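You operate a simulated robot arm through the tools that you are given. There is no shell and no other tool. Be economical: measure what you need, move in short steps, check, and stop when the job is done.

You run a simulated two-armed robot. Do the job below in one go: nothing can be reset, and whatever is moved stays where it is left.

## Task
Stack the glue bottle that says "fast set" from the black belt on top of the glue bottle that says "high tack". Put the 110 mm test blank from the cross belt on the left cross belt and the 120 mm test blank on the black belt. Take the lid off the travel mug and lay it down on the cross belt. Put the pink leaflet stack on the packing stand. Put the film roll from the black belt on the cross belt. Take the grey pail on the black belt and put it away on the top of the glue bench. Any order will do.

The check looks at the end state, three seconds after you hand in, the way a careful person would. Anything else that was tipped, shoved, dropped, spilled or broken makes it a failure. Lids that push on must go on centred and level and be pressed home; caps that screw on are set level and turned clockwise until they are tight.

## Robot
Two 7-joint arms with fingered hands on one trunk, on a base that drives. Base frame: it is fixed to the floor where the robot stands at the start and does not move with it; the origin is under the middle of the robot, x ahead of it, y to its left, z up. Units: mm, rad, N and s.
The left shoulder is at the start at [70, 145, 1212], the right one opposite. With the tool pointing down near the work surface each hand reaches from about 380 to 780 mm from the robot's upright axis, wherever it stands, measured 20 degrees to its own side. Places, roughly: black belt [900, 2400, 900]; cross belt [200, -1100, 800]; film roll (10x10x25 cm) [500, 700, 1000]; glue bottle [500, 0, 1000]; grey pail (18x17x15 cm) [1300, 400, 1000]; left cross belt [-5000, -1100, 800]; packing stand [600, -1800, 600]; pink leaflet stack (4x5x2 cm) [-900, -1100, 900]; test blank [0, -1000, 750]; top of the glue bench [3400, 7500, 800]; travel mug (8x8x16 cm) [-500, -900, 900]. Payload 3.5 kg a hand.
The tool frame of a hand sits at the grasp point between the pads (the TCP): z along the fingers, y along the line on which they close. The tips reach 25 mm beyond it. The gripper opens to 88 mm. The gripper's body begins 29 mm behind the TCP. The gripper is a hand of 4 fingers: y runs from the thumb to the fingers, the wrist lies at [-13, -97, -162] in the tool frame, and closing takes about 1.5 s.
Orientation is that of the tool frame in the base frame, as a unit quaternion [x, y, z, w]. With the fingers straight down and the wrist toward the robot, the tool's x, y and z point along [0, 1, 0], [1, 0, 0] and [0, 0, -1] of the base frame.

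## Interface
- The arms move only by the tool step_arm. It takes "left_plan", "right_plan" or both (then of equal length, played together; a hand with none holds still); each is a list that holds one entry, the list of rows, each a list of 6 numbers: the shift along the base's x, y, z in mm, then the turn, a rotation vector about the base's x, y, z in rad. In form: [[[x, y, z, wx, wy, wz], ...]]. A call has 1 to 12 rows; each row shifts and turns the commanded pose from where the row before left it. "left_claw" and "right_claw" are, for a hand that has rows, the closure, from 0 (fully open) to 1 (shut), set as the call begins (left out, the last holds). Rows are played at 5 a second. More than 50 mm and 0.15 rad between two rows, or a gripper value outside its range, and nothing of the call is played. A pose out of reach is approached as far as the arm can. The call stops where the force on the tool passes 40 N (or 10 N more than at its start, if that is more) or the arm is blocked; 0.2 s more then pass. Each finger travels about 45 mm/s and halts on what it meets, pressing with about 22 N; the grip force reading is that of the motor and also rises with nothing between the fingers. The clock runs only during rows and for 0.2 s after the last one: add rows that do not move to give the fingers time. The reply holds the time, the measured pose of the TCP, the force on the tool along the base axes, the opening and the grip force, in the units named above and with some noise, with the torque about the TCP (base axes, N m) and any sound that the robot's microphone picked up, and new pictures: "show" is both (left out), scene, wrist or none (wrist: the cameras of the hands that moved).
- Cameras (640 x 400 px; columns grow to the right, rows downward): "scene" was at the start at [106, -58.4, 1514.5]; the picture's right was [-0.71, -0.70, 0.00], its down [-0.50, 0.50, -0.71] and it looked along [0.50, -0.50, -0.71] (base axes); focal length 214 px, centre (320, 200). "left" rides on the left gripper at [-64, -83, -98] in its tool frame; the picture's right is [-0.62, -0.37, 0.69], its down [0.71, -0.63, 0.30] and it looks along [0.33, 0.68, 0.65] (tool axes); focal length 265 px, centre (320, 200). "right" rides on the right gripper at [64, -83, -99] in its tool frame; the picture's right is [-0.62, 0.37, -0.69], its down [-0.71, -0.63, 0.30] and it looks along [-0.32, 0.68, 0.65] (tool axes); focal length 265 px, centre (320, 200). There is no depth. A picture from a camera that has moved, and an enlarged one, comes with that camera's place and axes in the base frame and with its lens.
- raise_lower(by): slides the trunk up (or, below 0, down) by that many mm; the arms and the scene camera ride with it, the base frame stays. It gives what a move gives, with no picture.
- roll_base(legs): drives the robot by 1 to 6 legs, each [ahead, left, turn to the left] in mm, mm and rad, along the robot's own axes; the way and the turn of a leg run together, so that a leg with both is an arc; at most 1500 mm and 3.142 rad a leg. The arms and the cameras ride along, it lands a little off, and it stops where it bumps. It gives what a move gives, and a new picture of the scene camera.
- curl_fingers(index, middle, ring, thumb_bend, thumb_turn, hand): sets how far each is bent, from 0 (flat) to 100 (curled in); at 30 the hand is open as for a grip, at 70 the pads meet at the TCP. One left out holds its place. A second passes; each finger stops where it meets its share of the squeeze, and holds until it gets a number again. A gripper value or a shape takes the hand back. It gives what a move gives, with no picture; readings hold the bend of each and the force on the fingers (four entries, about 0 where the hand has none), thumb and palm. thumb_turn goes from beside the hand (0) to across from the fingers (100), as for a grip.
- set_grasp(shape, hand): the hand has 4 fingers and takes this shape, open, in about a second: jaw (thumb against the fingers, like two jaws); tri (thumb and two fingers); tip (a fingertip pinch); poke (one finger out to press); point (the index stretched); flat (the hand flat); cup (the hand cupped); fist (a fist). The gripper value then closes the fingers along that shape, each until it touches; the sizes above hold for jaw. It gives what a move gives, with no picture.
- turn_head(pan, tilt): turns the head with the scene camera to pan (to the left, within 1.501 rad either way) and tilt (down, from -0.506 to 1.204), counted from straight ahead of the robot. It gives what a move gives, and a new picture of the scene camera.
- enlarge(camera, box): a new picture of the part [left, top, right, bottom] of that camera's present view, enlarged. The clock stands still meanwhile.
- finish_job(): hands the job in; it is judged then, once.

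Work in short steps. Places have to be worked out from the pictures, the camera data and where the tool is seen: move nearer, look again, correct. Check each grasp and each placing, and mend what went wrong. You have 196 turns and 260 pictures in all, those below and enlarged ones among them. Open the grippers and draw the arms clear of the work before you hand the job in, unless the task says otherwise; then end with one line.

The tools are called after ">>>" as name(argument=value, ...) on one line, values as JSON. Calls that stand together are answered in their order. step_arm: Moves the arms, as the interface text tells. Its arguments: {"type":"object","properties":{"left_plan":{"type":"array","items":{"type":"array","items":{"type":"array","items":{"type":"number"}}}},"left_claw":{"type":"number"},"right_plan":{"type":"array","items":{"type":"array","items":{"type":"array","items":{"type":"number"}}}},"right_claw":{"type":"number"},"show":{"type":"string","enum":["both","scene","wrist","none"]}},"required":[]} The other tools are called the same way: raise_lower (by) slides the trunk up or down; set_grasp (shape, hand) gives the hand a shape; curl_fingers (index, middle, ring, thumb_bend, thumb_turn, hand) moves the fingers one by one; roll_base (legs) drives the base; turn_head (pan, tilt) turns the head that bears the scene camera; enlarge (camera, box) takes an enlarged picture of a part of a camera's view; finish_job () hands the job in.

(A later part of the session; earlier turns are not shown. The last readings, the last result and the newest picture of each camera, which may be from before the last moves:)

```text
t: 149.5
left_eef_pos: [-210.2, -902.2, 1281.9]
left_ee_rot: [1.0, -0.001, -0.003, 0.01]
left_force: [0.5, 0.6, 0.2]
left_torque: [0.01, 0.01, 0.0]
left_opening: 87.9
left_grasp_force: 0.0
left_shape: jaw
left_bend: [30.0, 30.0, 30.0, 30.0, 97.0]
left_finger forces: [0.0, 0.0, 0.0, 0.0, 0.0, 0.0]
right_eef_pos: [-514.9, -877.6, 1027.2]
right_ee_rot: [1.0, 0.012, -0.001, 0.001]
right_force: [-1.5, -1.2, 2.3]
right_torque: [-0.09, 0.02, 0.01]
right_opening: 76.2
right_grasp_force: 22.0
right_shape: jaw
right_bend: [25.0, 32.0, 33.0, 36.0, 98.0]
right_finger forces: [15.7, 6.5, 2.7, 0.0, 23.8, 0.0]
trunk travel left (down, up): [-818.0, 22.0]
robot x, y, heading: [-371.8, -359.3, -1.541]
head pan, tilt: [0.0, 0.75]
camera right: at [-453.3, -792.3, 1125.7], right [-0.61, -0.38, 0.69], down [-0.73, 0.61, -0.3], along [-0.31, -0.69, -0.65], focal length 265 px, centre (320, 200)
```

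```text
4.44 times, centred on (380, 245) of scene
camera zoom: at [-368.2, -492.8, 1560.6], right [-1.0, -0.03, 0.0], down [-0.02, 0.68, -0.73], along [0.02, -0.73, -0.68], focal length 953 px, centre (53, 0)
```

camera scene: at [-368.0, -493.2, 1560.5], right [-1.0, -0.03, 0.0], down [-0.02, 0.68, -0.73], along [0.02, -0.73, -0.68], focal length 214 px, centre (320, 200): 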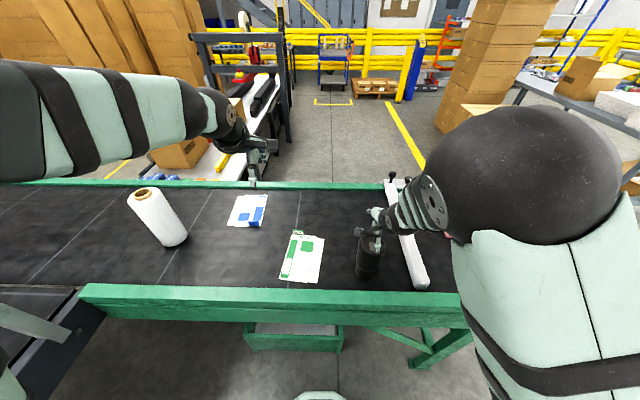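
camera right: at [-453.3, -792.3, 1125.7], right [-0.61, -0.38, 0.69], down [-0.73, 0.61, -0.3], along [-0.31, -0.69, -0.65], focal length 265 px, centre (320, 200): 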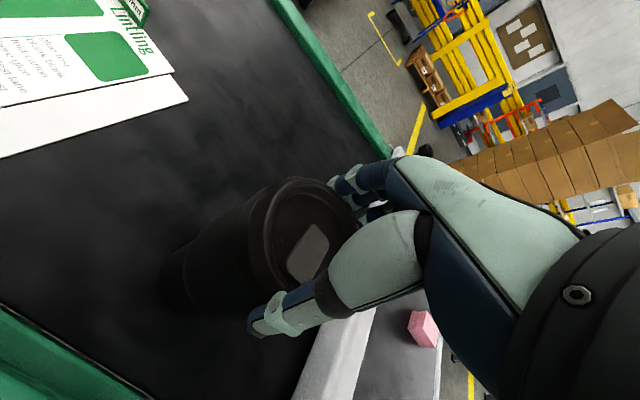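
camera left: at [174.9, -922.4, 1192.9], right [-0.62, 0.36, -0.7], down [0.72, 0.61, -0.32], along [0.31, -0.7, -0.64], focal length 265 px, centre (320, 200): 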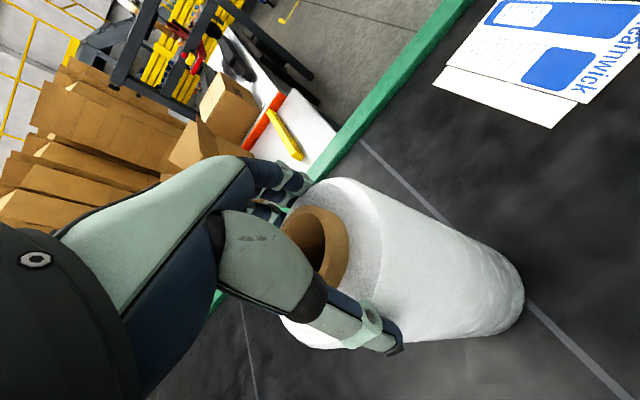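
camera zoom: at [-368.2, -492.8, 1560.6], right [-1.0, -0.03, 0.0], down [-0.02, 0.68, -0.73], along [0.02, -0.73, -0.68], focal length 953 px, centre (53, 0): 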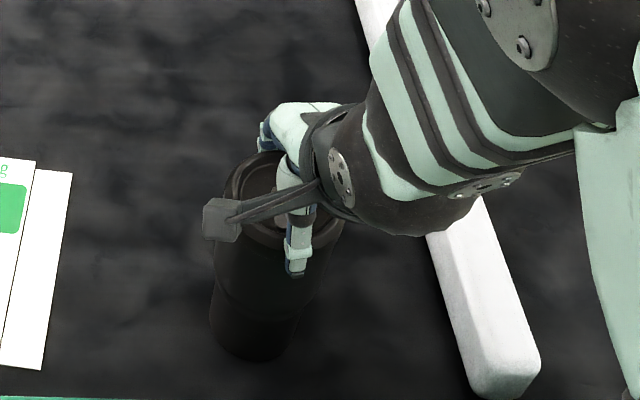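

Gripped (76 mm). I pull up slowly and watch whether the lid comes off or the mug lifts.

>>> step_arm(right_plan=[[[0, 0, 2, 0, 0, 0], [0, 0, 2, 0, 0, 0], [0, 0, 2, 0, 0, 0], [0, 0, 2, 0, 0, 0], [0, 0, 0, 0, 0, 0]]], show="wrist")

>>> enlarge(camera="scene", box=[340, 200, 420, 290])

```text
t: 150.7
left_eef_pos: [-210.4, -903.6, 1280.2]
left_ee_rot: [1.0, -0.001, -0.002, 0.011]
left_force: [0.2, 0.7, 0.3]
left_torque: [0.02, -0.01, 0.0]
left_opening: 87.8
left_grasp_force: 0.2
left_shape: jaw
left_bend: [30.0, 30.0, 30.0, 30.0, 97.0]
left_finger forces: [0.1, 0.0, 0.1, 0.0, 0.0, 0.0]
right_eef_pos: [-513.5, -878.9, 1035.0]
right_ee_rot: [1.0, 0.014, 0.0, 0.0]
right_force: [-0.6, 0.0, -2.9]
right_torque: [-0.01, 0.01, 0.01]
right_opening: 75.7
right_grasp_force: 21.8
right_shape: jaw
right_bend: [25.0, 33.0, 33.0, 36.0, 98.0]
right_finger forces: [15.2, 6.3, 2.5, 0.1, 23.9, 0.0]
trunk travel left (down, up): [-818.0, 22.0]
robot x, y, heading: [-370.2, -358.8, -1.541]
head pan, tilt: [0.0, 0.75]
camera right: at [-452.4, -793.0, 1133.6], right [-0.61, -0.38, 0.69], down [-0.73, 0.61, -0.3], along [-0.31, -0.69, -0.65], focal length 265 px, centre (320, 200)
```

right: 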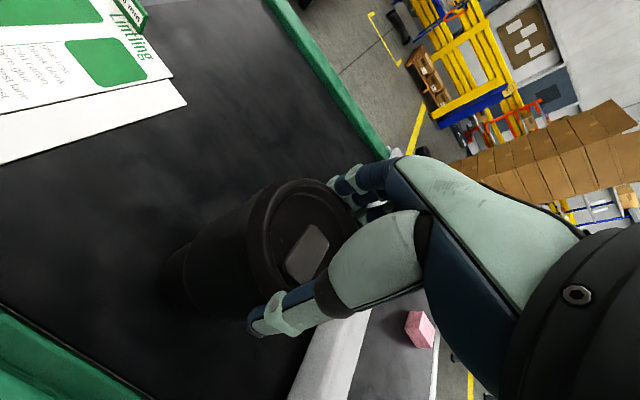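

```text
4.44 times, centred on (380, 245) of scene
camera zoom: at [-368.2, -493.4, 1560.5], right [-1.0, -0.03, 0.0], down [-0.02, 0.68, -0.73], along [0.02, -0.73, -0.68], focal length 953 px, centre (53, 0)
```

zoom: 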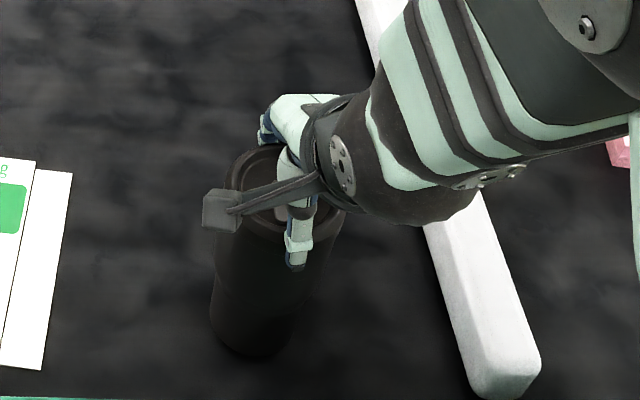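

The load is only 2.9 N. I raise a bit more to tell mug-lift from lid-off.

>>> step_arm(right_plan=[[[0, 0, 5, 0, 0, 0], [0, 0, 5, 0, 0, 0], [0, 0, 5, 0, 0, 0], [0, 0, 5, 0, 0, 0], [0, 0, 0, 0, 0, 0]]], show="wrist")

>>> enlarge(camera="scene", box=[340, 200, 420, 290])

```text
t: 151.9
left_eef_pos: [-210.4, -903.9, 1281.0]
left_ee_rot: [1.0, -0.001, -0.002, 0.011]
left_force: [-0.4, 0.5, -0.4]
left_torque: [0.02, 0.0, -0.02]
left_opening: 87.9
left_grasp_force: 0.0
left_shape: jaw
left_bend: [30.0, 30.0, 30.0, 30.0, 97.0]
left_finger forces: [0.1, 0.1, 0.0, 0.1, 0.1, 0.0]
right_eef_pos: [-514.3, -881.2, 1054.6]
right_ee_rot: [1.0, 0.012, 0.0, 0.0]
right_force: [-0.7, -0.1, -2.8]
right_torque: [0.06, -0.01, 0.05]
right_opening: 75.7
right_grasp_force: 21.8
right_shape: jaw
right_bend: [25.0, 33.0, 33.0, 36.0, 98.0]
right_finger forces: [15.2, 6.2, 2.4, 0.0, 23.9, 0.1]
trunk travel left (down, up): [-818.0, 22.0]
robot x, y, heading: [-370.8, -355.8, -1.54]
head pan, tilt: [0.0, 0.75]
camera right: at [-452.8, -794.6, 1154.1], right [-0.61, -0.38, 0.69], down [-0.73, 0.61, -0.3], along [-0.31, -0.69, -0.65], focal length 265 px, centre (320, 200)
```

right: 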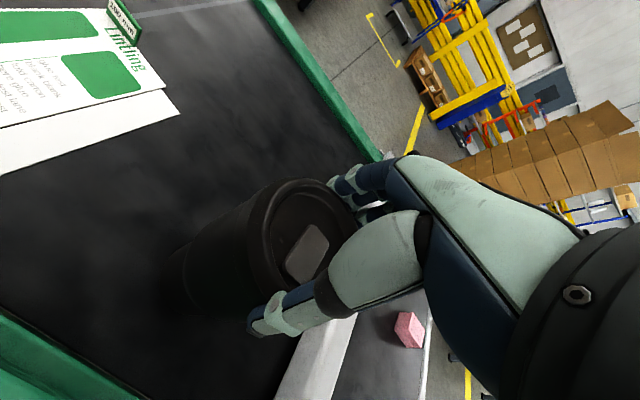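

```text
4.44 times, centred on (380, 245) of scene
camera zoom: at [-368.3, -493.5, 1560.5], right [-1.0, -0.03, 0.0], down [-0.02, 0.68, -0.73], along [0.02, -0.73, -0.68], focal length 953 px, centre (53, 0)
```

zoom: 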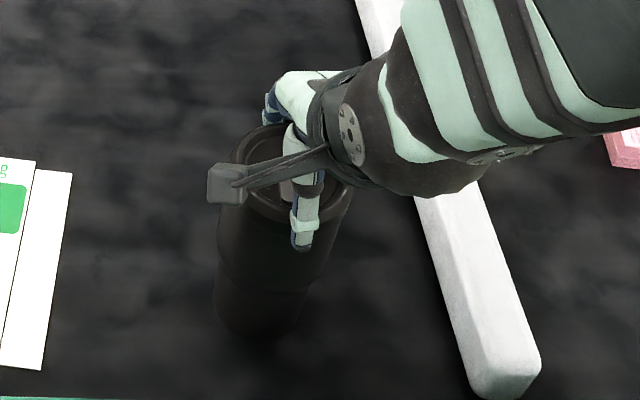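

The mug lifts along with its lid, so the other hand must hold the body. I set the mug down again a little deeper on the belt (y≈-940) where the left hand can reach it sideways over the rail.

>>> step_arm(right_plan=[[[2, -15, 0, 0, 0, 0], [2, -15, 0, 0, 0, 0], [2, -15, 0, 0, 0, 0], [2, -15, 0, 0, 0, 0], [0, 0, -10, 0, 0, 0], [0, 0, -8, 0, 0, 0], [0, 0, -5, 0, 0, 0], [0, 0, -2, 0, 0, 0], [0, 0, 0, 0, 0, 0]]], show="none")

>>> step_arm(right_plan=[[[0, 0, -2, 0, 0, 0], [0, 0, -1, 0, 0, 0], [0, 0, 0, 0, 0, 0]]], show="scene")

```text
t: 153.9
left_eef_pos: [-211.2, -903.2, 1280.8]
left_ee_rot: [1.0, -0.001, -0.003, 0.01]
left_force: [0.5, -0.4, -0.2]
left_torque: [0.01, 0.03, 0.0]
left_opening: 88.2
left_grasp_force: 0.1
left_shape: jaw
left_bend: [30.0, 30.0, 30.0, 30.0, 97.0]
left_finger forces: [0.0, 0.0, 0.0, 0.1, 0.1, 0.1]
right_eef_pos: [-505.5, -940.1, 1030.2]
right_ee_rot: [1.0, 0.012, 0.0, 0.0]
right_force: [0.3, 0.1, -3.1]
right_torque: [-0.04, 0.02, 0.02]
right_opening: 75.4
right_grasp_force: 22.3
right_shape: jaw
right_bend: [25.0, 33.0, 33.0, 36.0, 98.0]
right_finger forces: [15.2, 6.2, 2.4, 0.1, 23.8, 0.0]
trunk travel left (down, up): [-818.0, 22.0]
robot x, y, heading: [-368.1, -360.6, -1.55]
head pan, tilt: [0.0, 0.75]
```

```text
t: 154.7
left_eef_pos: [-210.4, -903.3, 1280.4]
left_ee_rot: [1.0, 0.0, -0.003, 0.01]
left_force: [0.0, 0.4, 0.4]
left_torque: [-0.01, -0.02, -0.02]
left_opening: 87.8
left_grasp_force: 0.0
left_shape: jaw
left_bend: [30.0, 30.0, 30.0, 30.0, 97.0]
left_finger forces: [0.1, 0.0, 0.0, 0.0, 0.0, 0.0]
right_eef_pos: [-505.1, -939.4, 1027.0]
right_ee_rot: [1.0, 0.012, -0.001, 0.0]
right_force: [-0.7, 0.2, -2.3]
right_torque: [0.0, 0.02, -0.01]
right_opening: 75.7
right_grasp_force: 21.9
right_shape: jaw
right_bend: [25.0, 33.0, 33.0, 36.0, 98.0]
right_finger forces: [15.2, 6.3, 2.5, 0.1, 23.7, 0.0]
trunk travel left (down, up): [-818.0, 22.0]
robot x, y, heading: [-369.2, -359.8, -1.54]
head pan, tilt: [0.0, 0.75]
camera scene: at [-368.2, -493.5, 1560.5], right [-1.0, -0.03, 0.0], down [-0.02, 0.68, -0.73], along [0.02, -0.73, -0.68], focal length 214 px, centre (320, 200)
```

scene: 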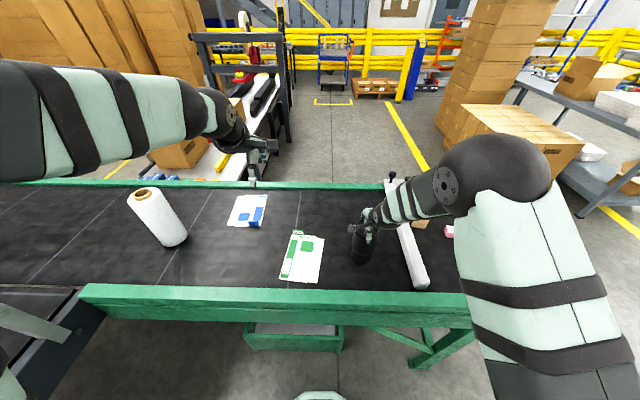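

I press the last mm, then turn the left hand to horizontal (fingers toward -x) in free air.

>>> step_arm(right_plan=[[[0, 0, -1, 0, 0, 0], [0, 0, -1, 0, 0, 0], [0, 0, 0, 0, 0, 0]]], show="none")

>>> step_arm(left_plan=[[[0, 0, -12, 0, 0.143, 0], [0, 0, -12, 0, 0.143, 0], [0, 0, -12, 0, 0.143, 0], [0, 0, -12, 0, 0.143, 0], [0, 0, -12, 0, 0.143, 0], [0, 0, -12, 0, 0.143, 0], [0, 0, -12, 0, 0.143, 0], [0, 0, -12, 0, 0.143, 0], [0, 0, -12, 0, 0.143, 0], [0, 0, -12, 0, 0.143, 0], [0, 0, -12, 0, 0.14, 0], [0, 0, 0, 0, 0, 0]]], show="both")

```text
t: 155.5
left_eef_pos: [-211.4, -901.7, 1280.1]
left_ee_rot: [1.0, -0.001, -0.003, 0.011]
left_force: [0.4, 0.2, 0.0]
left_torque: [0.03, 0.0, 0.01]
left_opening: 88.1
left_grasp_force: 0.1
left_shape: jaw
left_bend: [30.0, 30.0, 30.0, 30.0, 97.0]
left_finger forces: [0.0, 0.0, 0.0, 0.0, 0.0, 0.0]
right_eef_pos: [-507.0, -939.6, 1027.2]
right_ee_rot: [1.0, 0.012, -0.002, 0.0]
right_force: [0.8, 0.1, 1.8]
right_torque: [-0.06, 0.02, 0.01]
right_opening: 75.8
right_grasp_force: 22.1
right_shape: jaw
right_bend: [25.0, 33.0, 33.0, 36.0, 98.0]
right_finger forces: [15.3, 6.5, 2.8, 0.0, 23.9, 0.0]
trunk travel left (down, up): [-818.0, 22.0]
robot x, y, heading: [-370.8, -359.5, -1.546]
head pan, tilt: [0.0, 0.75]
```

```text
t: 158.1
left_eef_pos: [-210.8, -903.0, 1149.6]
left_ee_rot: [-0.705, -0.006, 0.709, -0.009]
left_force: [0.3, 0.3, -0.6]
left_torque: [-0.01, -0.03, -0.01]
left_opening: 87.9
left_grasp_force: 0.1
left_shape: jaw
left_bend: [30.0, 30.0, 30.0, 30.0, 97.0]
left_finger forces: [0.0, 0.0, 0.0, 0.0, 0.0, 0.0]
right_eef_pos: [-506.3, -938.3, 1027.7]
right_ee_rot: [1.0, 0.014, 0.0, 0.001]
right_force: [0.0, -1.9, 4.4]
right_torque: [-0.17, 0.04, 0.0]
right_opening: 75.7
right_grasp_force: 21.9
right_shape: jaw
right_bend: [25.0, 32.0, 33.0, 36.0, 98.0]
right_finger forces: [15.7, 6.9, 2.9, 0.0, 23.6, 0.0]
trunk travel left (down, up): [-818.0, 22.0]
robot x, y, heading: [-369.8, -361.1, -1.543]
head pan, tilt: [0.0, 0.75]
camera scene: at [-368.5, -492.1, 1560.6], right [-1.0, -0.03, 0.0], down [-0.02, 0.68, -0.73], along [0.02, -0.73, -0.68], focal length 214 px, centre (320, 200)
camera left: at [-113.2, -816.6, 1212.5], right [-0.7, 0.36, 0.62], down [-0.32, 0.62, -0.72], along [-0.64, -0.7, -0.32], focal length 265 px, centre (320, 200)
```

scene: 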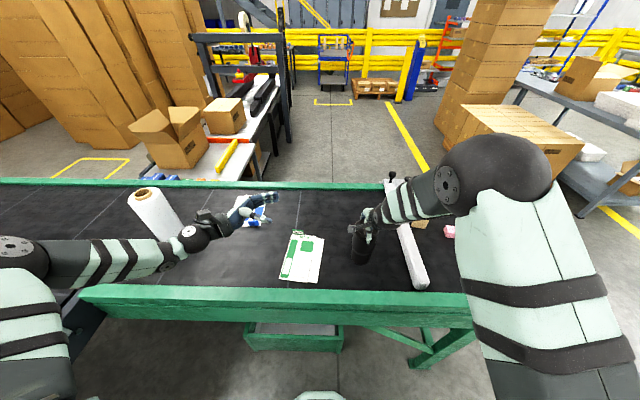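
left: 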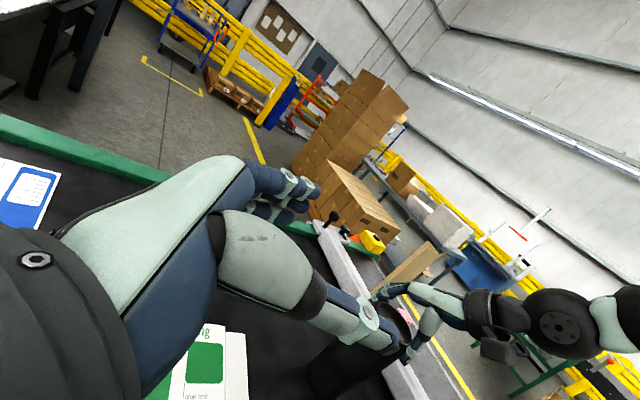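

The left hand is horizontal. I open it to 120 mm and bring it down beside the mug.

>>> curl_fingers(hand="left", index=10, middle=10, ring=10, thumb_bend=10, thumb_turn=100)

>>> step_arm(left_plan=[[[-30, -9, -25, 0, 0, 0], [-30, -9, -25, 0, 0, 0], [-30, -9, -25, 0, 0, 0], [-30, -9, -25, 0, 0, 0], [-20, 0, -30, 0, 0, 0], [-10, 0, -35, 0, 0, 0], [0, 0, -35, 0, 0, 0], [0, 0, -10, 0, 0, 0], [0, 0, 0, 0, 0, 0]]])

```text
t: 159.1
left_eef_pos: [-209.6, -901.5, 1149.3]
left_ee_rot: [-0.706, -0.006, 0.708, -0.009]
left_force: [-1.2, 1.1, 0.3]
left_torque: [0.03, 0.01, -0.01]
left_opening: 120.0
left_grasp_force: 0.1
left_shape: fingers
left_bend: [10.0, 10.0, 10.0, 10.0, 96.0]
left_finger forces: [0.0, 0.0, 0.0, 0.0, 0.1, 0.1]
right_eef_pos: [-505.9, -939.7, 1027.9]
right_ee_rot: [1.0, 0.013, -0.001, 0.001]
right_force: [-1.4, -1.7, 5.2]
right_torque: [-0.15, 0.01, -0.04]
right_opening: 75.8
right_grasp_force: 22.2
right_shape: jaw
right_bend: [25.0, 32.0, 33.0, 36.0, 98.0]
right_finger forces: [15.6, 6.9, 3.0, 0.1, 23.8, 0.0]
trunk travel left (down, up): [-818.0, 22.0]
robot x, y, heading: [-371.6, -357.9, -1.54]
head pan, tilt: [0.0, 0.75]
```

```text
t: 161.3
left_eef_pos: [-345.3, -964.4, 998.4]
left_ee_rot: [-0.703, 0.023, 0.708, -0.06]
left_force: [-0.5, -2.9, 3.4]
left_torque: [0.08, -0.21, -0.17]
left_opening: 120.2
left_grasp_force: 0.0
left_shape: fingers
left_bend: [10.0, 10.0, 10.0, 10.0, 96.0]
left_finger forces: [0.1, 0.1, 0.0, 0.0, 0.0, 0.1]
right_eef_pos: [-489.8, -940.8, 1032.1]
right_ee_rot: [1.0, 0.023, 0.002, 0.011]
right_force: [-0.5, 5.7, 34.0]
right_torque: [0.09, 0.0, 0.03]
right_opening: 73.7
right_grasp_force: 21.9
right_shape: jaw
right_bend: [26.0, 33.0, 34.0, 36.0, 98.0]
right_finger forces: [11.7, 5.1, 2.5, 0.1, 26.1, 0.0]
trunk travel left (down, up): [-818.0, 22.0]
robot x, y, heading: [-363.5, -354.5, -1.523]
head pan, tilt: [0.0, 0.75]
heard: snap
stopped in row 9 (left hand): the arm was blocked; the commanded pose is now the measured one
camera scene: at [-364.8, -481.0, 1558.7], right [-1.0, -0.05, 0.0], down [-0.03, 0.68, -0.74], along [0.04, -0.73, -0.68], focal length 214 px, centre (320, 200)
camera left: at [-250.7, -869.8, 1050.4], right [-0.71, 0.4, 0.58], down [-0.34, 0.53, -0.78], along [-0.62, -0.75, -0.24], focal length 265 px, centre (320, 200)
```

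scene: 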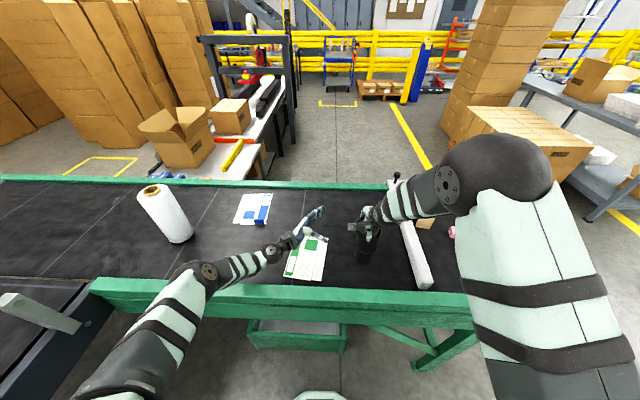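
left: 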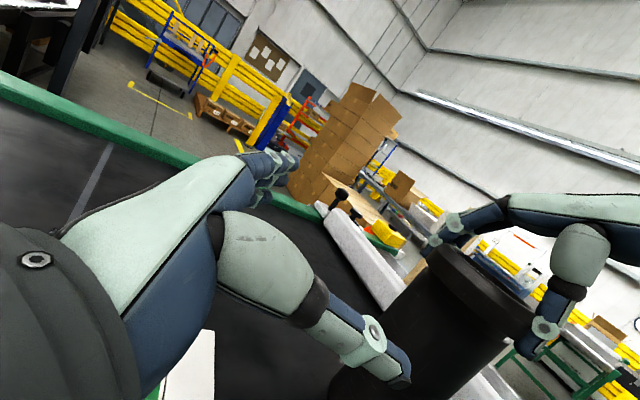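

The left elbow came down on the near rail and blocked; the push also pressed the mug's lid (the snap). I lift the left hand back and relieve the right hand.

>>> step_arm(left_plan=[[[0, 0, 15, 0, 0, 0], [0, 0, 20, 0, 0, 0], [0, 0, 25, 0, 0, 0], [0, 0, 0, 0, 0, 0]]], right_plan=[[[0, 0, 0, 0, 0, 0], [0, 0, 0, 0, 0, 0], [0, 0, 0, 0, 0, 0], [0, 0, 0, 0, 0, 0]]], show="both")

```text
t: 162.3
left_eef_pos: [-341.5, -967.3, 1052.4]
left_ee_rot: [-0.703, 0.018, 0.709, -0.054]
left_force: [0.2, 1.1, 0.2]
left_torque: [-0.01, 0.03, -0.02]
left_opening: 120.7
left_grasp_force: 0.1
left_shape: fingers
left_bend: [10.0, 10.0, 10.0, 10.0, 96.0]
left_finger forces: [0.0, 0.0, 0.0, 0.0, 0.0, 0.1]
right_eef_pos: [-488.2, -940.1, 1025.9]
right_ee_rot: [1.0, 0.024, -0.001, 0.001]
right_force: [-0.5, -1.4, 6.5]
right_torque: [-0.29, -0.03, -0.06]
right_opening: 72.0
right_grasp_force: 21.7
right_shape: jaw
right_bend: [23.0, 34.0, 34.0, 42.0, 98.0]
right_finger forces: [21.0, 6.7, 3.8, 0.1, 28.1, 0.1]
trunk travel left (down, up): [-818.0, 22.0]
robot x, y, heading: [-362.3, -357.9, -1.52]
head pan, tilt: [0.0, 0.75]
camera scene: at [-359.9, -489.5, 1560.6], right [-1.0, -0.05, 0.0], down [-0.03, 0.68, -0.73], along [0.04, -0.73, -0.68], focal length 214 px, centre (320, 200)
camera right: at [-427.5, -853.4, 1125.1], right [-0.6, -0.4, 0.69], down [-0.74, 0.6, -0.3], along [-0.29, -0.7, -0.65], focal length 265 px, centre (320, 200)
camera left: at [-246.9, -873.0, 1106.7], right [-0.71, 0.39, 0.59], down [-0.34, 0.54, -0.77], along [-0.62, -0.74, -0.25], focal length 265 px, centre (320, 200)
```

scene: 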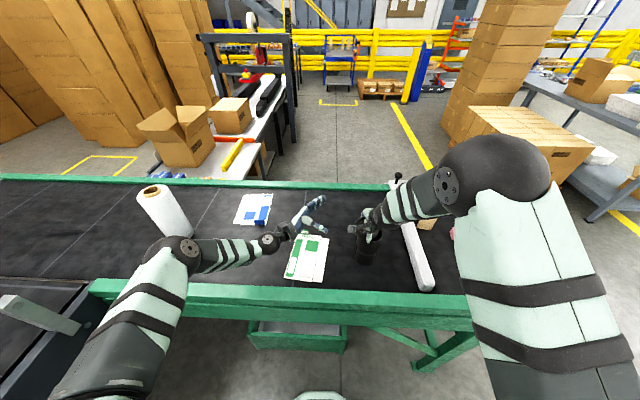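
right: 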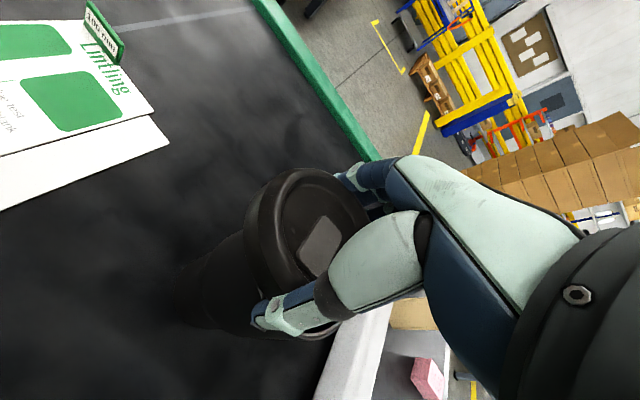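
left: 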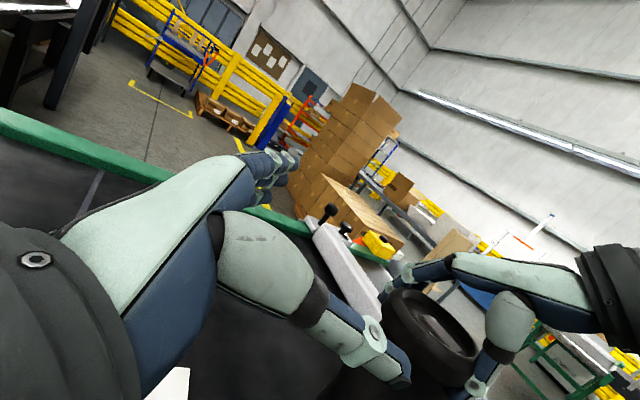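

There's a bright metal rim visible under the lid now - the snap may have been the lid coming off. I enlarge.

>>> enlarge(camera="right", box=[160, 150, 400, 350])

>>> enlarge(camera="scene", box=[330, 200, 410, 280])

>>> enlarge(camera="left", box=[320, 230, 540, 400])

```text
2.00 times, centred on (280, 250) of right
camera zoom: at [-427.5, -853.4, 1125.1], right [-0.6, -0.4, 0.69], down [-0.74, 0.6, -0.3], along [-0.29, -0.7, -0.65], focal length 531 px, centre (400, 100)
```

zoom: 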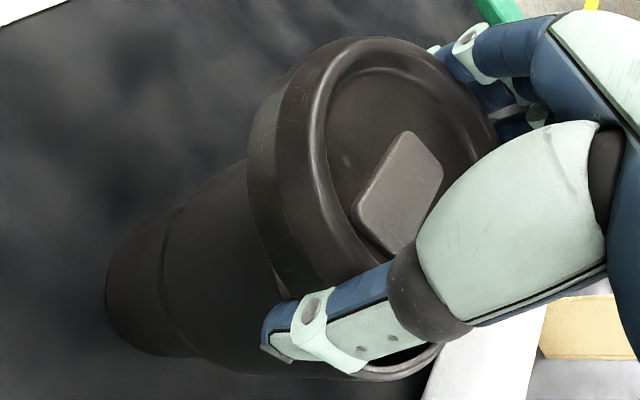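

```text
5.00 times, centred on (370, 240) of scene
camera zoom: at [-359.9, -489.5, 1560.6], right [-1.0, -0.05, 0.0], down [-0.03, 0.68, -0.73], along [0.04, -0.73, -0.68], focal length 1072 px, centre (70, 0)
```

zoom: 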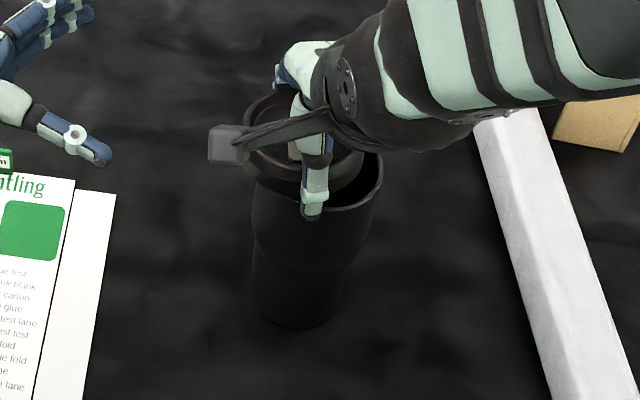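

```text
2.35 times, centred on (430, 315) of left
camera zoom: at [-246.9, -873.0, 1106.7], right [-0.71, 0.39, 0.59], down [-0.34, 0.54, -0.77], along [-0.62, -0.74, -0.25], focal length 624 px, centre (61, -71)
```

zoom: 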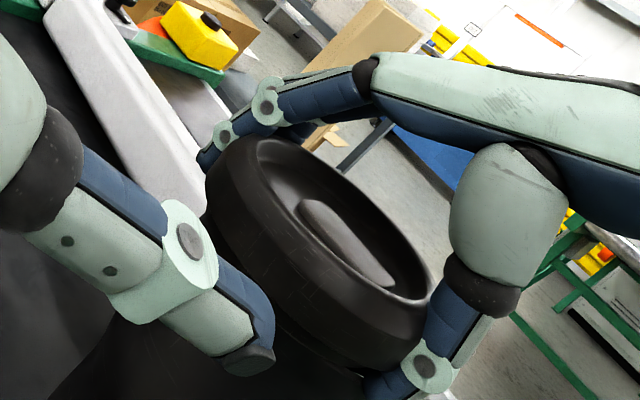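

The lid has popped loose and is in the right hand; the mug stands upright below. I lift the lid straight up gently and back the left hand away.

>>> step_arm(right_plan=[[[0, 0, 4, 0, 0, 0], [0, 0, 6, 0, 0, 0], [0, 0, 10, 0, 0, 0], [0, 0, 20, 0, 0, 0], [0, 0, 30, 0, 0, 0], [0, 0, 30, 0, 0, 0], [0, 0, 0, 0, 0, 0]]], show="both")

```text
t: 163.9
left_eef_pos: [-340.7, -969.1, 1052.4]
left_ee_rot: [-0.703, 0.017, 0.709, -0.054]
left_force: [-0.8, -0.7, -0.3]
left_torque: [0.02, 0.01, -0.01]
left_opening: 120.5
left_grasp_force: 0.1
left_shape: fingers
left_bend: [10.0, 10.0, 10.0, 10.0, 96.0]
left_finger forces: [0.0, 0.0, 0.0, 0.0, 0.1, 0.1]
right_eef_pos: [-487.5, -943.9, 1127.0]
right_ee_rot: [1.0, 0.023, -0.002, -0.001]
right_force: [0.1, -0.1, -0.6]
right_torque: [0.0, -0.01, -0.01]
right_opening: 72.0
right_grasp_force: 21.8
right_shape: jaw
right_bend: [24.0, 34.0, 34.0, 42.0, 98.0]
right_finger forces: [19.3, 7.6, 3.5, 0.0, 28.0, 0.0]
trunk travel left (down, up): [-818.0, 22.0]
robot x, y, heading: [-365.1, -358.9, -1.524]
head pan, tilt: [0.0, 0.75]
camera scene: at [-359.2, -493.1, 1560.5], right [-1.0, -0.05, 0.0], down [-0.03, 0.68, -0.73], along [0.04, -0.73, -0.68], focal length 214 px, centre (320, 200)
camera right: at [-426.8, -857.1, 1225.4], right [-0.6, -0.4, 0.69], down [-0.74, 0.6, -0.3], along [-0.29, -0.7, -0.65], focal length 265 px, centre (320, 200)
```

scene: 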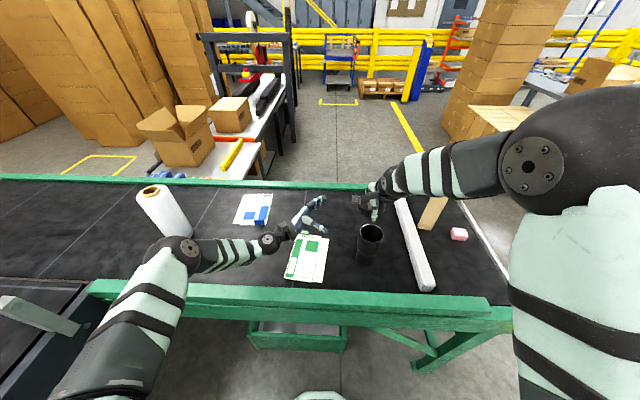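
right: 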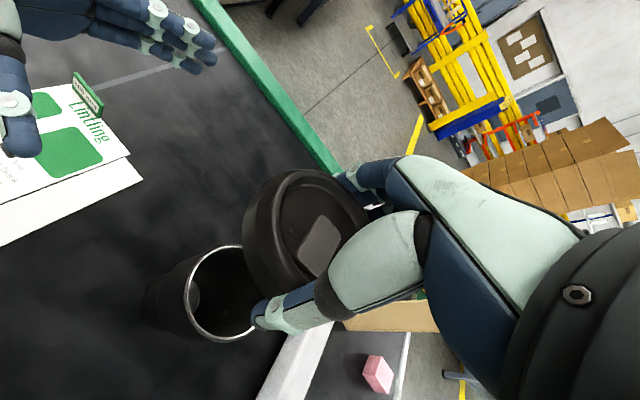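

Lid is off; the mug stands upright and empty. I raise the left hand clear, drive 55 mm closer, and take the lid to the free belt area at about [-430, -1140].

>>> step_arm(left_plan=[[[10, 10, 30, 0, 0, 0], [20, 10, 30, 0, 0, 0], [30, 10, 30, 0, 0, 0], [30, 10, 30, 0, 0, 0], [30, 10, 30, 0, 0, 0], [20, 0, 20, 0, 0, 0]]], show="none")

>>> roll_base(legs=[[55, 0, -0.04]])

```text
t: 165.3
left_eef_pos: [-200.1, -916.7, 1223.3]
left_ee_rot: [-0.703, 0.017, 0.709, -0.052]
left_force: [0.0, 0.2, -0.1]
left_torque: [-0.02, 0.04, -0.03]
left_opening: 120.6
left_grasp_force: 0.0
left_shape: fingers
left_bend: [10.0, 10.0, 10.0, 10.0, 96.0]
left_finger forces: [0.1, 0.0, 0.1, 0.1, 0.0, 0.1]
right_eef_pos: [-485.4, -943.3, 1127.9]
right_ee_rot: [1.0, 0.024, -0.001, 0.0]
right_force: [0.1, 0.9, 0.4]
right_torque: [0.01, 0.03, -0.02]
right_opening: 71.9
right_grasp_force: 22.5
right_shape: jaw
right_bend: [24.0, 34.0, 34.0, 42.0, 98.0]
right_finger forces: [19.1, 7.5, 3.6, 0.1, 27.8, 0.1]
trunk travel left (down, up): [-818.0, 22.0]
robot x, y, heading: [-365.1, -362.4, -1.52]
head pan, tilt: [0.0, 0.75]
```

```text
t: 166.2
left_eef_pos: [-220.3, -967.6, 1226.1]
left_ee_rot: [-0.702, 0.033, 0.71, -0.042]
left_force: [0.8, 0.9, 0.3]
left_torque: [0.02, -0.01, 0.01]
left_opening: 120.2
left_grasp_force: 0.1
left_shape: fingers
left_bend: [10.0, 10.0, 10.0, 10.0, 96.0]
left_finger forces: [0.0, 0.0, 0.0, 0.0, 0.0, 0.0]
right_eef_pos: [-507.2, -984.1, 1131.1]
right_ee_rot: [1.0, 0.004, -0.002, 0.003]
right_force: [0.0, 1.8, -0.6]
right_torque: [-0.02, -0.02, 0.0]
right_opening: 71.7
right_grasp_force: 21.3
right_shape: jaw
right_bend: [24.0, 34.0, 34.0, 42.0, 98.0]
right_finger forces: [19.2, 7.4, 3.5, 0.1, 27.9, 0.0]
trunk travel left (down, up): [-818.0, 22.0]
robot x, y, heading: [-361.3, -409.1, -1.562]
head pan, tilt: [0.0, 0.75]
camera scene: at [-361.9, -535.2, 1561.6], right [-1.0, -0.01, 0.0], down [-0.01, 0.68, -0.74], along [0.01, -0.74, -0.68], focal length 214 px, centre (320, 200)
```

scene: 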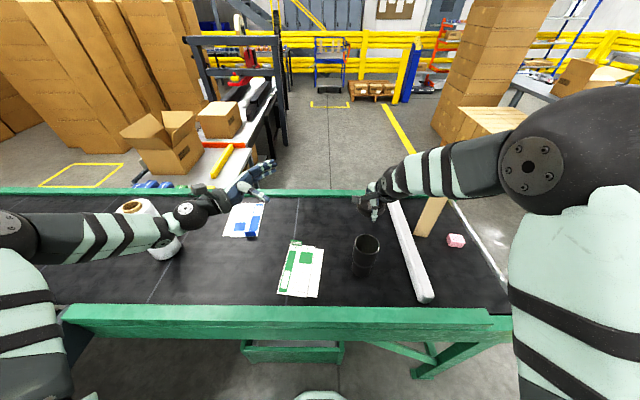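

Clear. I carry the lid over and lower it toward the belt.

>>> step_arm(right_plan=[[[15, -31, -5, 0, 0, 0], [15, -31, -10, 0, 0, 0], [15, -31, -20, 0, 0, 0], [15, -31, -25, 0, 0, 0], [15, -31, -25, 0, 0, 0], [0, 0, -30, 0, 0, 0], [0, 0, -30, 0, 0, 0], [0, 0, -30, 0, 0, 0], [0, 0, -20, 0, 0, 0], [0, 0, 0, 0, 0, 0]]])

>>> enlarge(camera="scene", box=[300, 180, 420, 280])

```text
t: 168.4
left_eef_pos: [-219.3, -976.6, 1221.8]
left_ee_rot: [-0.702, 0.03, 0.711, -0.039]
left_force: [0.8, -0.4, -0.5]
left_torque: [0.0, 0.02, 0.02]
left_opening: 120.5
left_grasp_force: 0.1
left_shape: fingers
left_bend: [10.0, 10.0, 10.0, 10.0, 96.0]
left_finger forces: [0.0, 0.1, 0.0, 0.0, 0.0, 0.0]
right_eef_pos: [-434.6, -1139.8, 941.7]
right_ee_rot: [1.0, 0.005, -0.002, -0.001]
right_force: [-0.4, 0.7, 0.1]
right_torque: [-0.01, -0.01, -0.02]
right_opening: 71.8
right_grasp_force: 21.9
right_shape: jaw
right_bend: [24.0, 34.0, 34.0, 42.0, 98.0]
right_finger forces: [18.9, 7.4, 3.5, 0.0, 27.6, 0.0]
right hand out of reach, approached as far as the arm can: row 8, 9
trunk travel left (down, up): [-818.0, 22.0]
robot x, y, heading: [-360.6, -411.4, -1.561]
head pan, tilt: [0.0, 0.75]
camera scene: at [-362.4, -545.8, 1560.6], right [-1.0, -0.01, 0.0], down [-0.01, 0.68, -0.73], along [0.01, -0.73, -0.68], focal length 214 px, centre (320, 200)
camera right: at [-372.3, -1054.9, 1041.2], right [-0.62, -0.37, 0.69], down [-0.72, 0.62, -0.3], along [-0.32, -0.69, -0.65], focal length 265 px, centre (320, 200)
```

scene: 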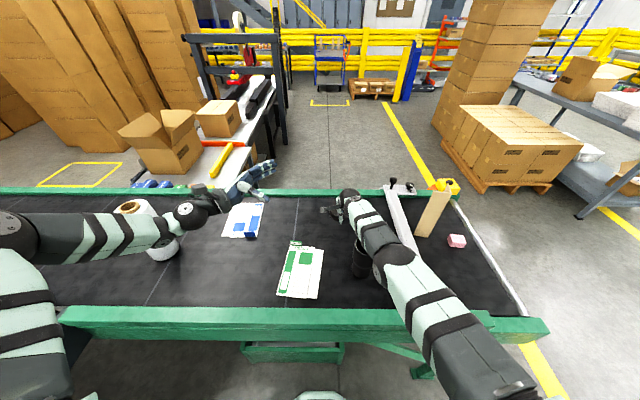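
right: 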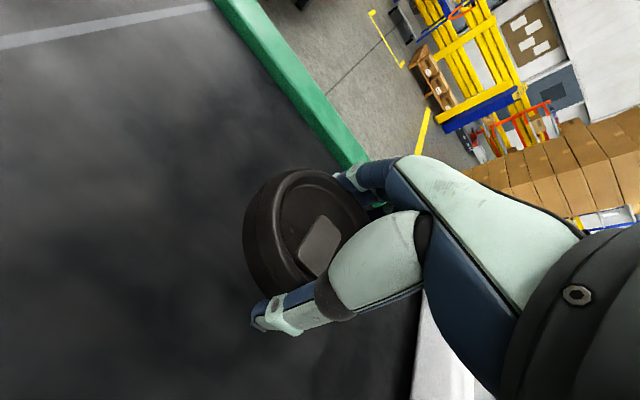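

```text
4.00 times, centred on (360, 230) of scene
camera zoom: at [-362.4, -545.8, 1560.6], right [-1.0, -0.01, 0.0], down [-0.01, 0.68, -0.73], along [0.01, -0.73, -0.68], focal length 858 px, centre (160, 80)
```

zoom: 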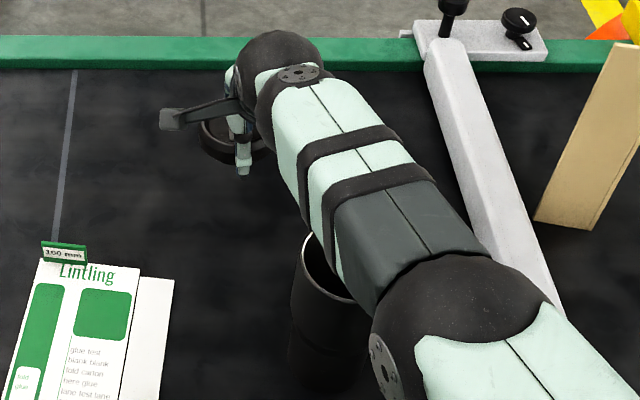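

The arm is at its reach limit here; I lower with the trunk instead, keeping the forearm above the mug.

>>> raise_lower(by=-32)

>>> enlarge(camera="right", box=[100, 100, 500, 400])

>>> enlarge(camera="scene", box=[310, 190, 420, 290])

```text
t: 169.2
left_eef_pos: [-219.1, -976.7, 1190.3]
left_ee_rot: [-0.702, 0.03, 0.71, -0.04]
left_force: [0.4, 0.2, -0.4]
left_torque: [-0.03, 0.01, 0.01]
left_opening: 120.2
left_grasp_force: 0.1
left_shape: fingers
left_bend: [10.0, 10.0, 10.0, 10.0, 96.0]
left_finger forces: [0.0, 0.0, 0.0, 0.0, 0.0, 0.1]
right_eef_pos: [-435.4, -1140.0, 910.5]
right_ee_rot: [1.0, 0.005, -0.001, 0.0]
right_force: [0.4, -0.2, -0.3]
right_torque: [-0.04, 0.0, -0.04]
right_opening: 72.1
right_grasp_force: 21.7
right_shape: jaw
right_bend: [24.0, 34.0, 34.0, 42.0, 98.0]
right_finger forces: [18.8, 7.5, 3.5, 0.1, 27.6, 0.1]
trunk travel left (down, up): [-786.0, 54.0]
robot x, y, heading: [-364.8, -407.9, -1.559]
head pan, tilt: [0.0, 0.75]
```

```text
1.33 times, centred on (300, 250) of right
camera zoom: at [-372.4, -1054.8, 1009.4], right [-0.62, -0.37, 0.69], down [-0.72, 0.62, -0.3], along [-0.32, -0.69, -0.65], focal length 354 px, centre (347, 133)
```

zoom: 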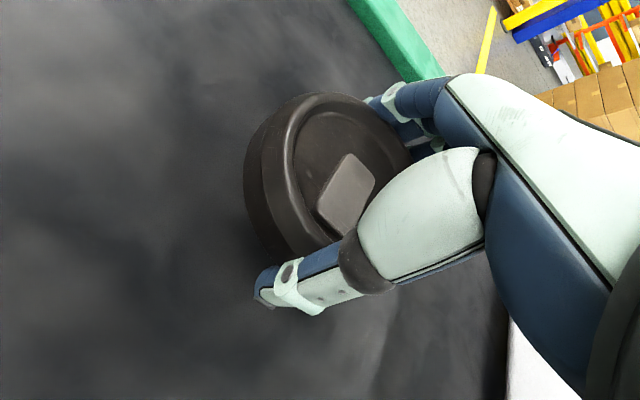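

```text
4.00 times, centred on (365, 240) of scene
camera zoom: at [-362.6, -545.6, 1528.5], right [-1.0, -0.01, 0.0], down [-0.01, 0.68, -0.73], along [0.01, -0.73, -0.68], focal length 858 px, centre (140, 40)
```

zoom: 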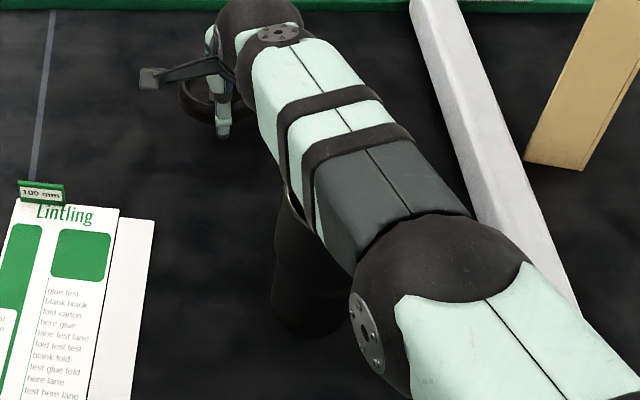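

The arm is nearly straight and passes about 50 mm above the mug. I continue down in small trunk steps.

>>> raise_lower(by=-8)

>>> raise_lower(by=-5)

>>> enlarge(camera="right", box=[180, 150, 400, 350])

```text
t: 169.8
left_eef_pos: [-219.6, -977.0, 1182.1]
left_ee_rot: [-0.702, 0.031, 0.711, -0.04]
left_force: [0.0, 0.0, 0.4]
left_torque: [-0.02, -0.03, 0.0]
left_opening: 120.4
left_grasp_force: 0.0
left_shape: fingers
left_bend: [10.0, 10.0, 10.0, 10.0, 96.0]
left_finger forces: [0.0, 0.1, 0.1, 0.0, 0.0, 0.0]
right_eef_pos: [-436.6, -1140.1, 901.8]
right_ee_rot: [1.0, 0.005, -0.001, 0.0]
right_force: [0.6, 0.2, -0.3]
right_torque: [-0.01, 0.02, 0.01]
right_opening: 72.0
right_grasp_force: 22.1
right_shape: jaw
right_bend: [24.0, 34.0, 34.0, 42.0, 98.0]
right_finger forces: [18.9, 7.5, 3.5, 0.0, 27.6, 0.1]
trunk travel left (down, up): [-778.0, 62.0]
robot x, y, heading: [-361.8, -410.6, -1.558]
head pan, tilt: [0.0, 0.75]
```

```text
t: 170.3
left_eef_pos: [-218.5, -977.1, 1176.3]
left_ee_rot: [-0.702, 0.03, 0.71, -0.04]
left_force: [-0.2, 0.0, -0.5]
left_torque: [0.02, 0.02, -0.01]
left_opening: 120.4
left_grasp_force: 0.1
left_shape: fingers
left_bend: [10.0, 10.0, 10.0, 10.0, 96.0]
left_finger forces: [0.0, 0.0, 0.0, 0.0, 0.0, 0.0]
right_eef_pos: [-435.1, -1139.5, 897.0]
right_ee_rot: [1.0, 0.006, -0.001, 0.0]
right_force: [-1.2, -0.2, -0.4]
right_torque: [0.0, 0.03, 0.0]
right_opening: 71.8
right_grasp_force: 22.2
right_shape: jaw
right_bend: [24.0, 34.0, 34.0, 42.0, 98.0]
right_finger forces: [18.8, 7.4, 3.5, 0.0, 27.6, 0.0]
trunk travel left (down, up): [-773.0, 67.0]
robot x, y, heading: [-366.0, -412.3, -1.565]
head pan, tilt: [0.0, 0.75]
```

```text
2.00 times, centred on (290, 250) of right
camera zoom: at [-372.3, -1055.3, 996.1], right [-0.62, -0.37, 0.69], down [-0.72, 0.62, -0.3], along [-0.32, -0.69, -0.65], focal length 531 px, centre (380, 100)
```

zoom: 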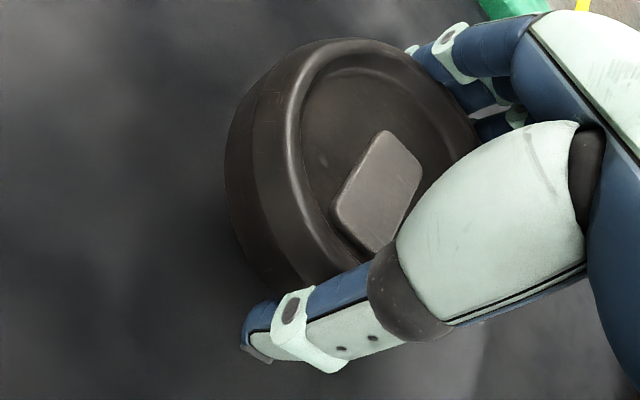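

Still hanging free; lower a few more mm.

>>> raise_lower(by=-6)

>>> raise_lower(by=-4)

>>> raise_lower(by=-3)

```text
t: 170.8
left_eef_pos: [-220.2, -977.1, 1171.0]
left_ee_rot: [-0.703, 0.031, 0.71, -0.04]
left_force: [-0.2, 0.3, 0.3]
left_torque: [-0.01, -0.02, -0.02]
left_opening: 120.5
left_grasp_force: 0.0
left_shape: fingers
left_bend: [10.0, 10.0, 10.0, 10.0, 96.0]
left_finger forces: [0.1, 0.0, 0.0, 0.0, 0.0, 0.1]
right_eef_pos: [-434.7, -1140.9, 890.7]
right_ee_rot: [1.0, 0.005, -0.001, 0.001]
right_force: [-0.9, 0.5, -0.2]
right_torque: [-0.02, 0.01, 0.04]
right_opening: 71.9
right_grasp_force: 21.8
right_shape: jaw
right_bend: [24.0, 34.0, 34.0, 42.0, 98.0]
right_finger forces: [18.9, 7.4, 3.5, 0.1, 27.6, 0.0]
trunk travel left (down, up): [-767.0, 73.0]
robot x, y, heading: [-360.9, -409.0, -1.555]
head pan, tilt: [0.0, 0.75]
```

```text
t: 171.4
left_eef_pos: [-220.2, -978.4, 1167.1]
left_ee_rot: [-0.702, 0.03, 0.71, -0.04]
left_force: [-0.4, 0.0, 0.0]
left_torque: [0.0, 0.01, 0.0]
left_opening: 120.4
left_grasp_force: 0.1
left_shape: fingers
left_bend: [10.0, 10.0, 10.0, 10.0, 96.0]
left_finger forces: [0.0, 0.1, 0.0, 0.0, 0.0, 0.1]
right_eef_pos: [-435.4, -1140.0, 887.0]
right_ee_rot: [1.0, 0.007, -0.001, 0.0]
right_force: [0.4, 1.0, -0.9]
right_torque: [0.0, -0.03, -0.01]
right_opening: 71.9
right_grasp_force: 21.6
right_shape: jaw
right_bend: [24.0, 34.0, 34.0, 42.0, 98.0]
right_finger forces: [18.9, 7.5, 3.5, 0.0, 27.6, 0.1]
trunk travel left (down, up): [-763.0, 77.0]
robot x, y, heading: [-364.2, -413.3, -1.559]
head pan, tilt: [0.0, 0.75]
```

```text
t: 171.9
left_eef_pos: [-219.8, -977.0, 1164.4]
left_ee_rot: [-0.702, 0.031, 0.711, -0.041]
left_force: [0.8, 0.2, -0.1]
left_torque: [-0.01, 0.01, 0.01]
left_opening: 120.1
left_grasp_force: 0.0
left_shape: fingers
left_bend: [10.0, 10.0, 10.0, 10.0, 96.0]
left_finger forces: [0.0, 0.0, 0.0, 0.0, 0.1, 0.1]
right_eef_pos: [-435.5, -1139.4, 883.3]
right_ee_rot: [1.0, 0.005, -0.001, 0.0]
right_force: [-0.2, -0.9, -0.9]
right_torque: [0.04, 0.0, 0.01]
right_opening: 71.9
right_grasp_force: 22.0
right_shape: jaw
right_bend: [24.0, 34.0, 34.0, 42.0, 98.0]
right_finger forces: [18.9, 7.5, 3.5, 0.0, 27.6, 0.0]
trunk travel left (down, up): [-760.0, 80.0]
robot x, y, heading: [-360.3, -413.0, -1.555]
head pan, tilt: [0.0, 0.75]
```

>>> raise_lower(by=-3)

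>>> raise_lower(by=-2)

>>> enlarge(camera="right", box=[180, 150, 400, 350])

>>> enlarge(camera="scene", box=[300, 180, 400, 290])

```text
t: 172.4
left_eef_pos: [-220.1, -977.6, 1161.6]
left_ee_rot: [-0.702, 0.031, 0.71, -0.04]
left_force: [-0.8, 0.3, 0.1]
left_torque: [0.0, -0.02, -0.02]
left_opening: 120.3
left_grasp_force: 0.0
left_shape: fingers
left_bend: [10.0, 10.0, 10.0, 10.0, 96.0]
left_finger forces: [0.0, 0.1, 0.0, 0.1, 0.0, 0.0]
right_eef_pos: [-435.4, -1140.8, 881.9]
right_ee_rot: [1.0, 0.005, -0.001, 0.0]
right_force: [-0.6, 0.8, -1.6]
right_torque: [0.01, 0.02, -0.02]
right_opening: 71.8
right_grasp_force: 21.7
right_shape: jaw
right_bend: [24.0, 34.0, 34.0, 42.0, 98.0]
right_finger forces: [18.9, 7.5, 3.5, 0.0, 27.6, 0.1]
trunk travel left (down, up): [-757.0, 83.0]
robot x, y, heading: [-359.9, -412.0, -1.556]
head pan, tilt: [0.0, 0.75]
```

```text
t: 172.9
left_eef_pos: [-220.0, -977.0, 1159.5]
left_ee_rot: [-0.702, 0.031, 0.71, -0.039]
left_force: [0.1, 0.7, 1.0]
left_torque: [-0.01, 0.0, -0.01]
left_opening: 120.5
left_grasp_force: 0.0
left_shape: fingers
left_bend: [10.0, 10.0, 10.0, 10.0, 96.0]
left_finger forces: [0.1, 0.0, 0.1, 0.1, 0.1, 0.0]
right_eef_pos: [-434.8, -1139.3, 879.8]
right_ee_rot: [1.0, 0.005, -0.001, 0.001]
right_force: [-0.1, -0.3, 0.0]
right_torque: [0.0, 0.02, -0.01]
right_opening: 71.7
right_grasp_force: 21.8
right_shape: jaw
right_bend: [24.0, 34.0, 34.0, 42.0, 98.0]
right_finger forces: [19.0, 7.4, 3.5, 0.0, 27.5, 0.0]
trunk travel left (down, up): [-755.0, 85.0]
robot x, y, heading: [-364.0, -415.7, -1.556]
head pan, tilt: [0.0, 0.75]
```

```text
2.00 times, centred on (290, 250) of right
camera zoom: at [-372.3, -1055.2, 978.2], right [-0.62, -0.37, 0.69], down [-0.72, 0.62, -0.3], along [-0.32, -0.69, -0.65], focal length 531 px, centre (380, 100)
```

zoom: 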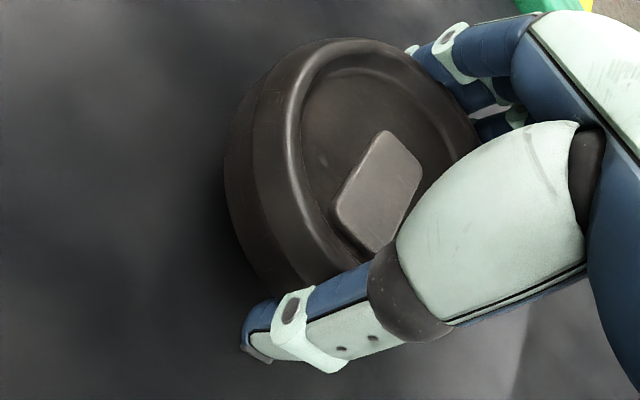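

```text
3.64 times, centred on (350, 235) of scene
camera zoom: at [-362.4, -546.2, 1497.5], right [-1.0, -0.01, 0.0], down [-0.01, 0.68, -0.73], along [0.01, -0.73, -0.68], focal length 780 px, centre (211, 73)
```

zoom: 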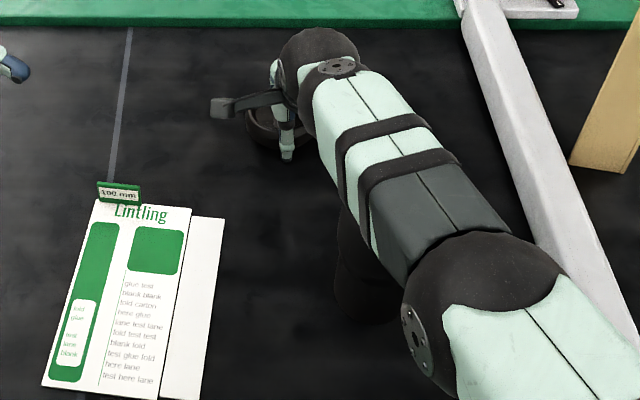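

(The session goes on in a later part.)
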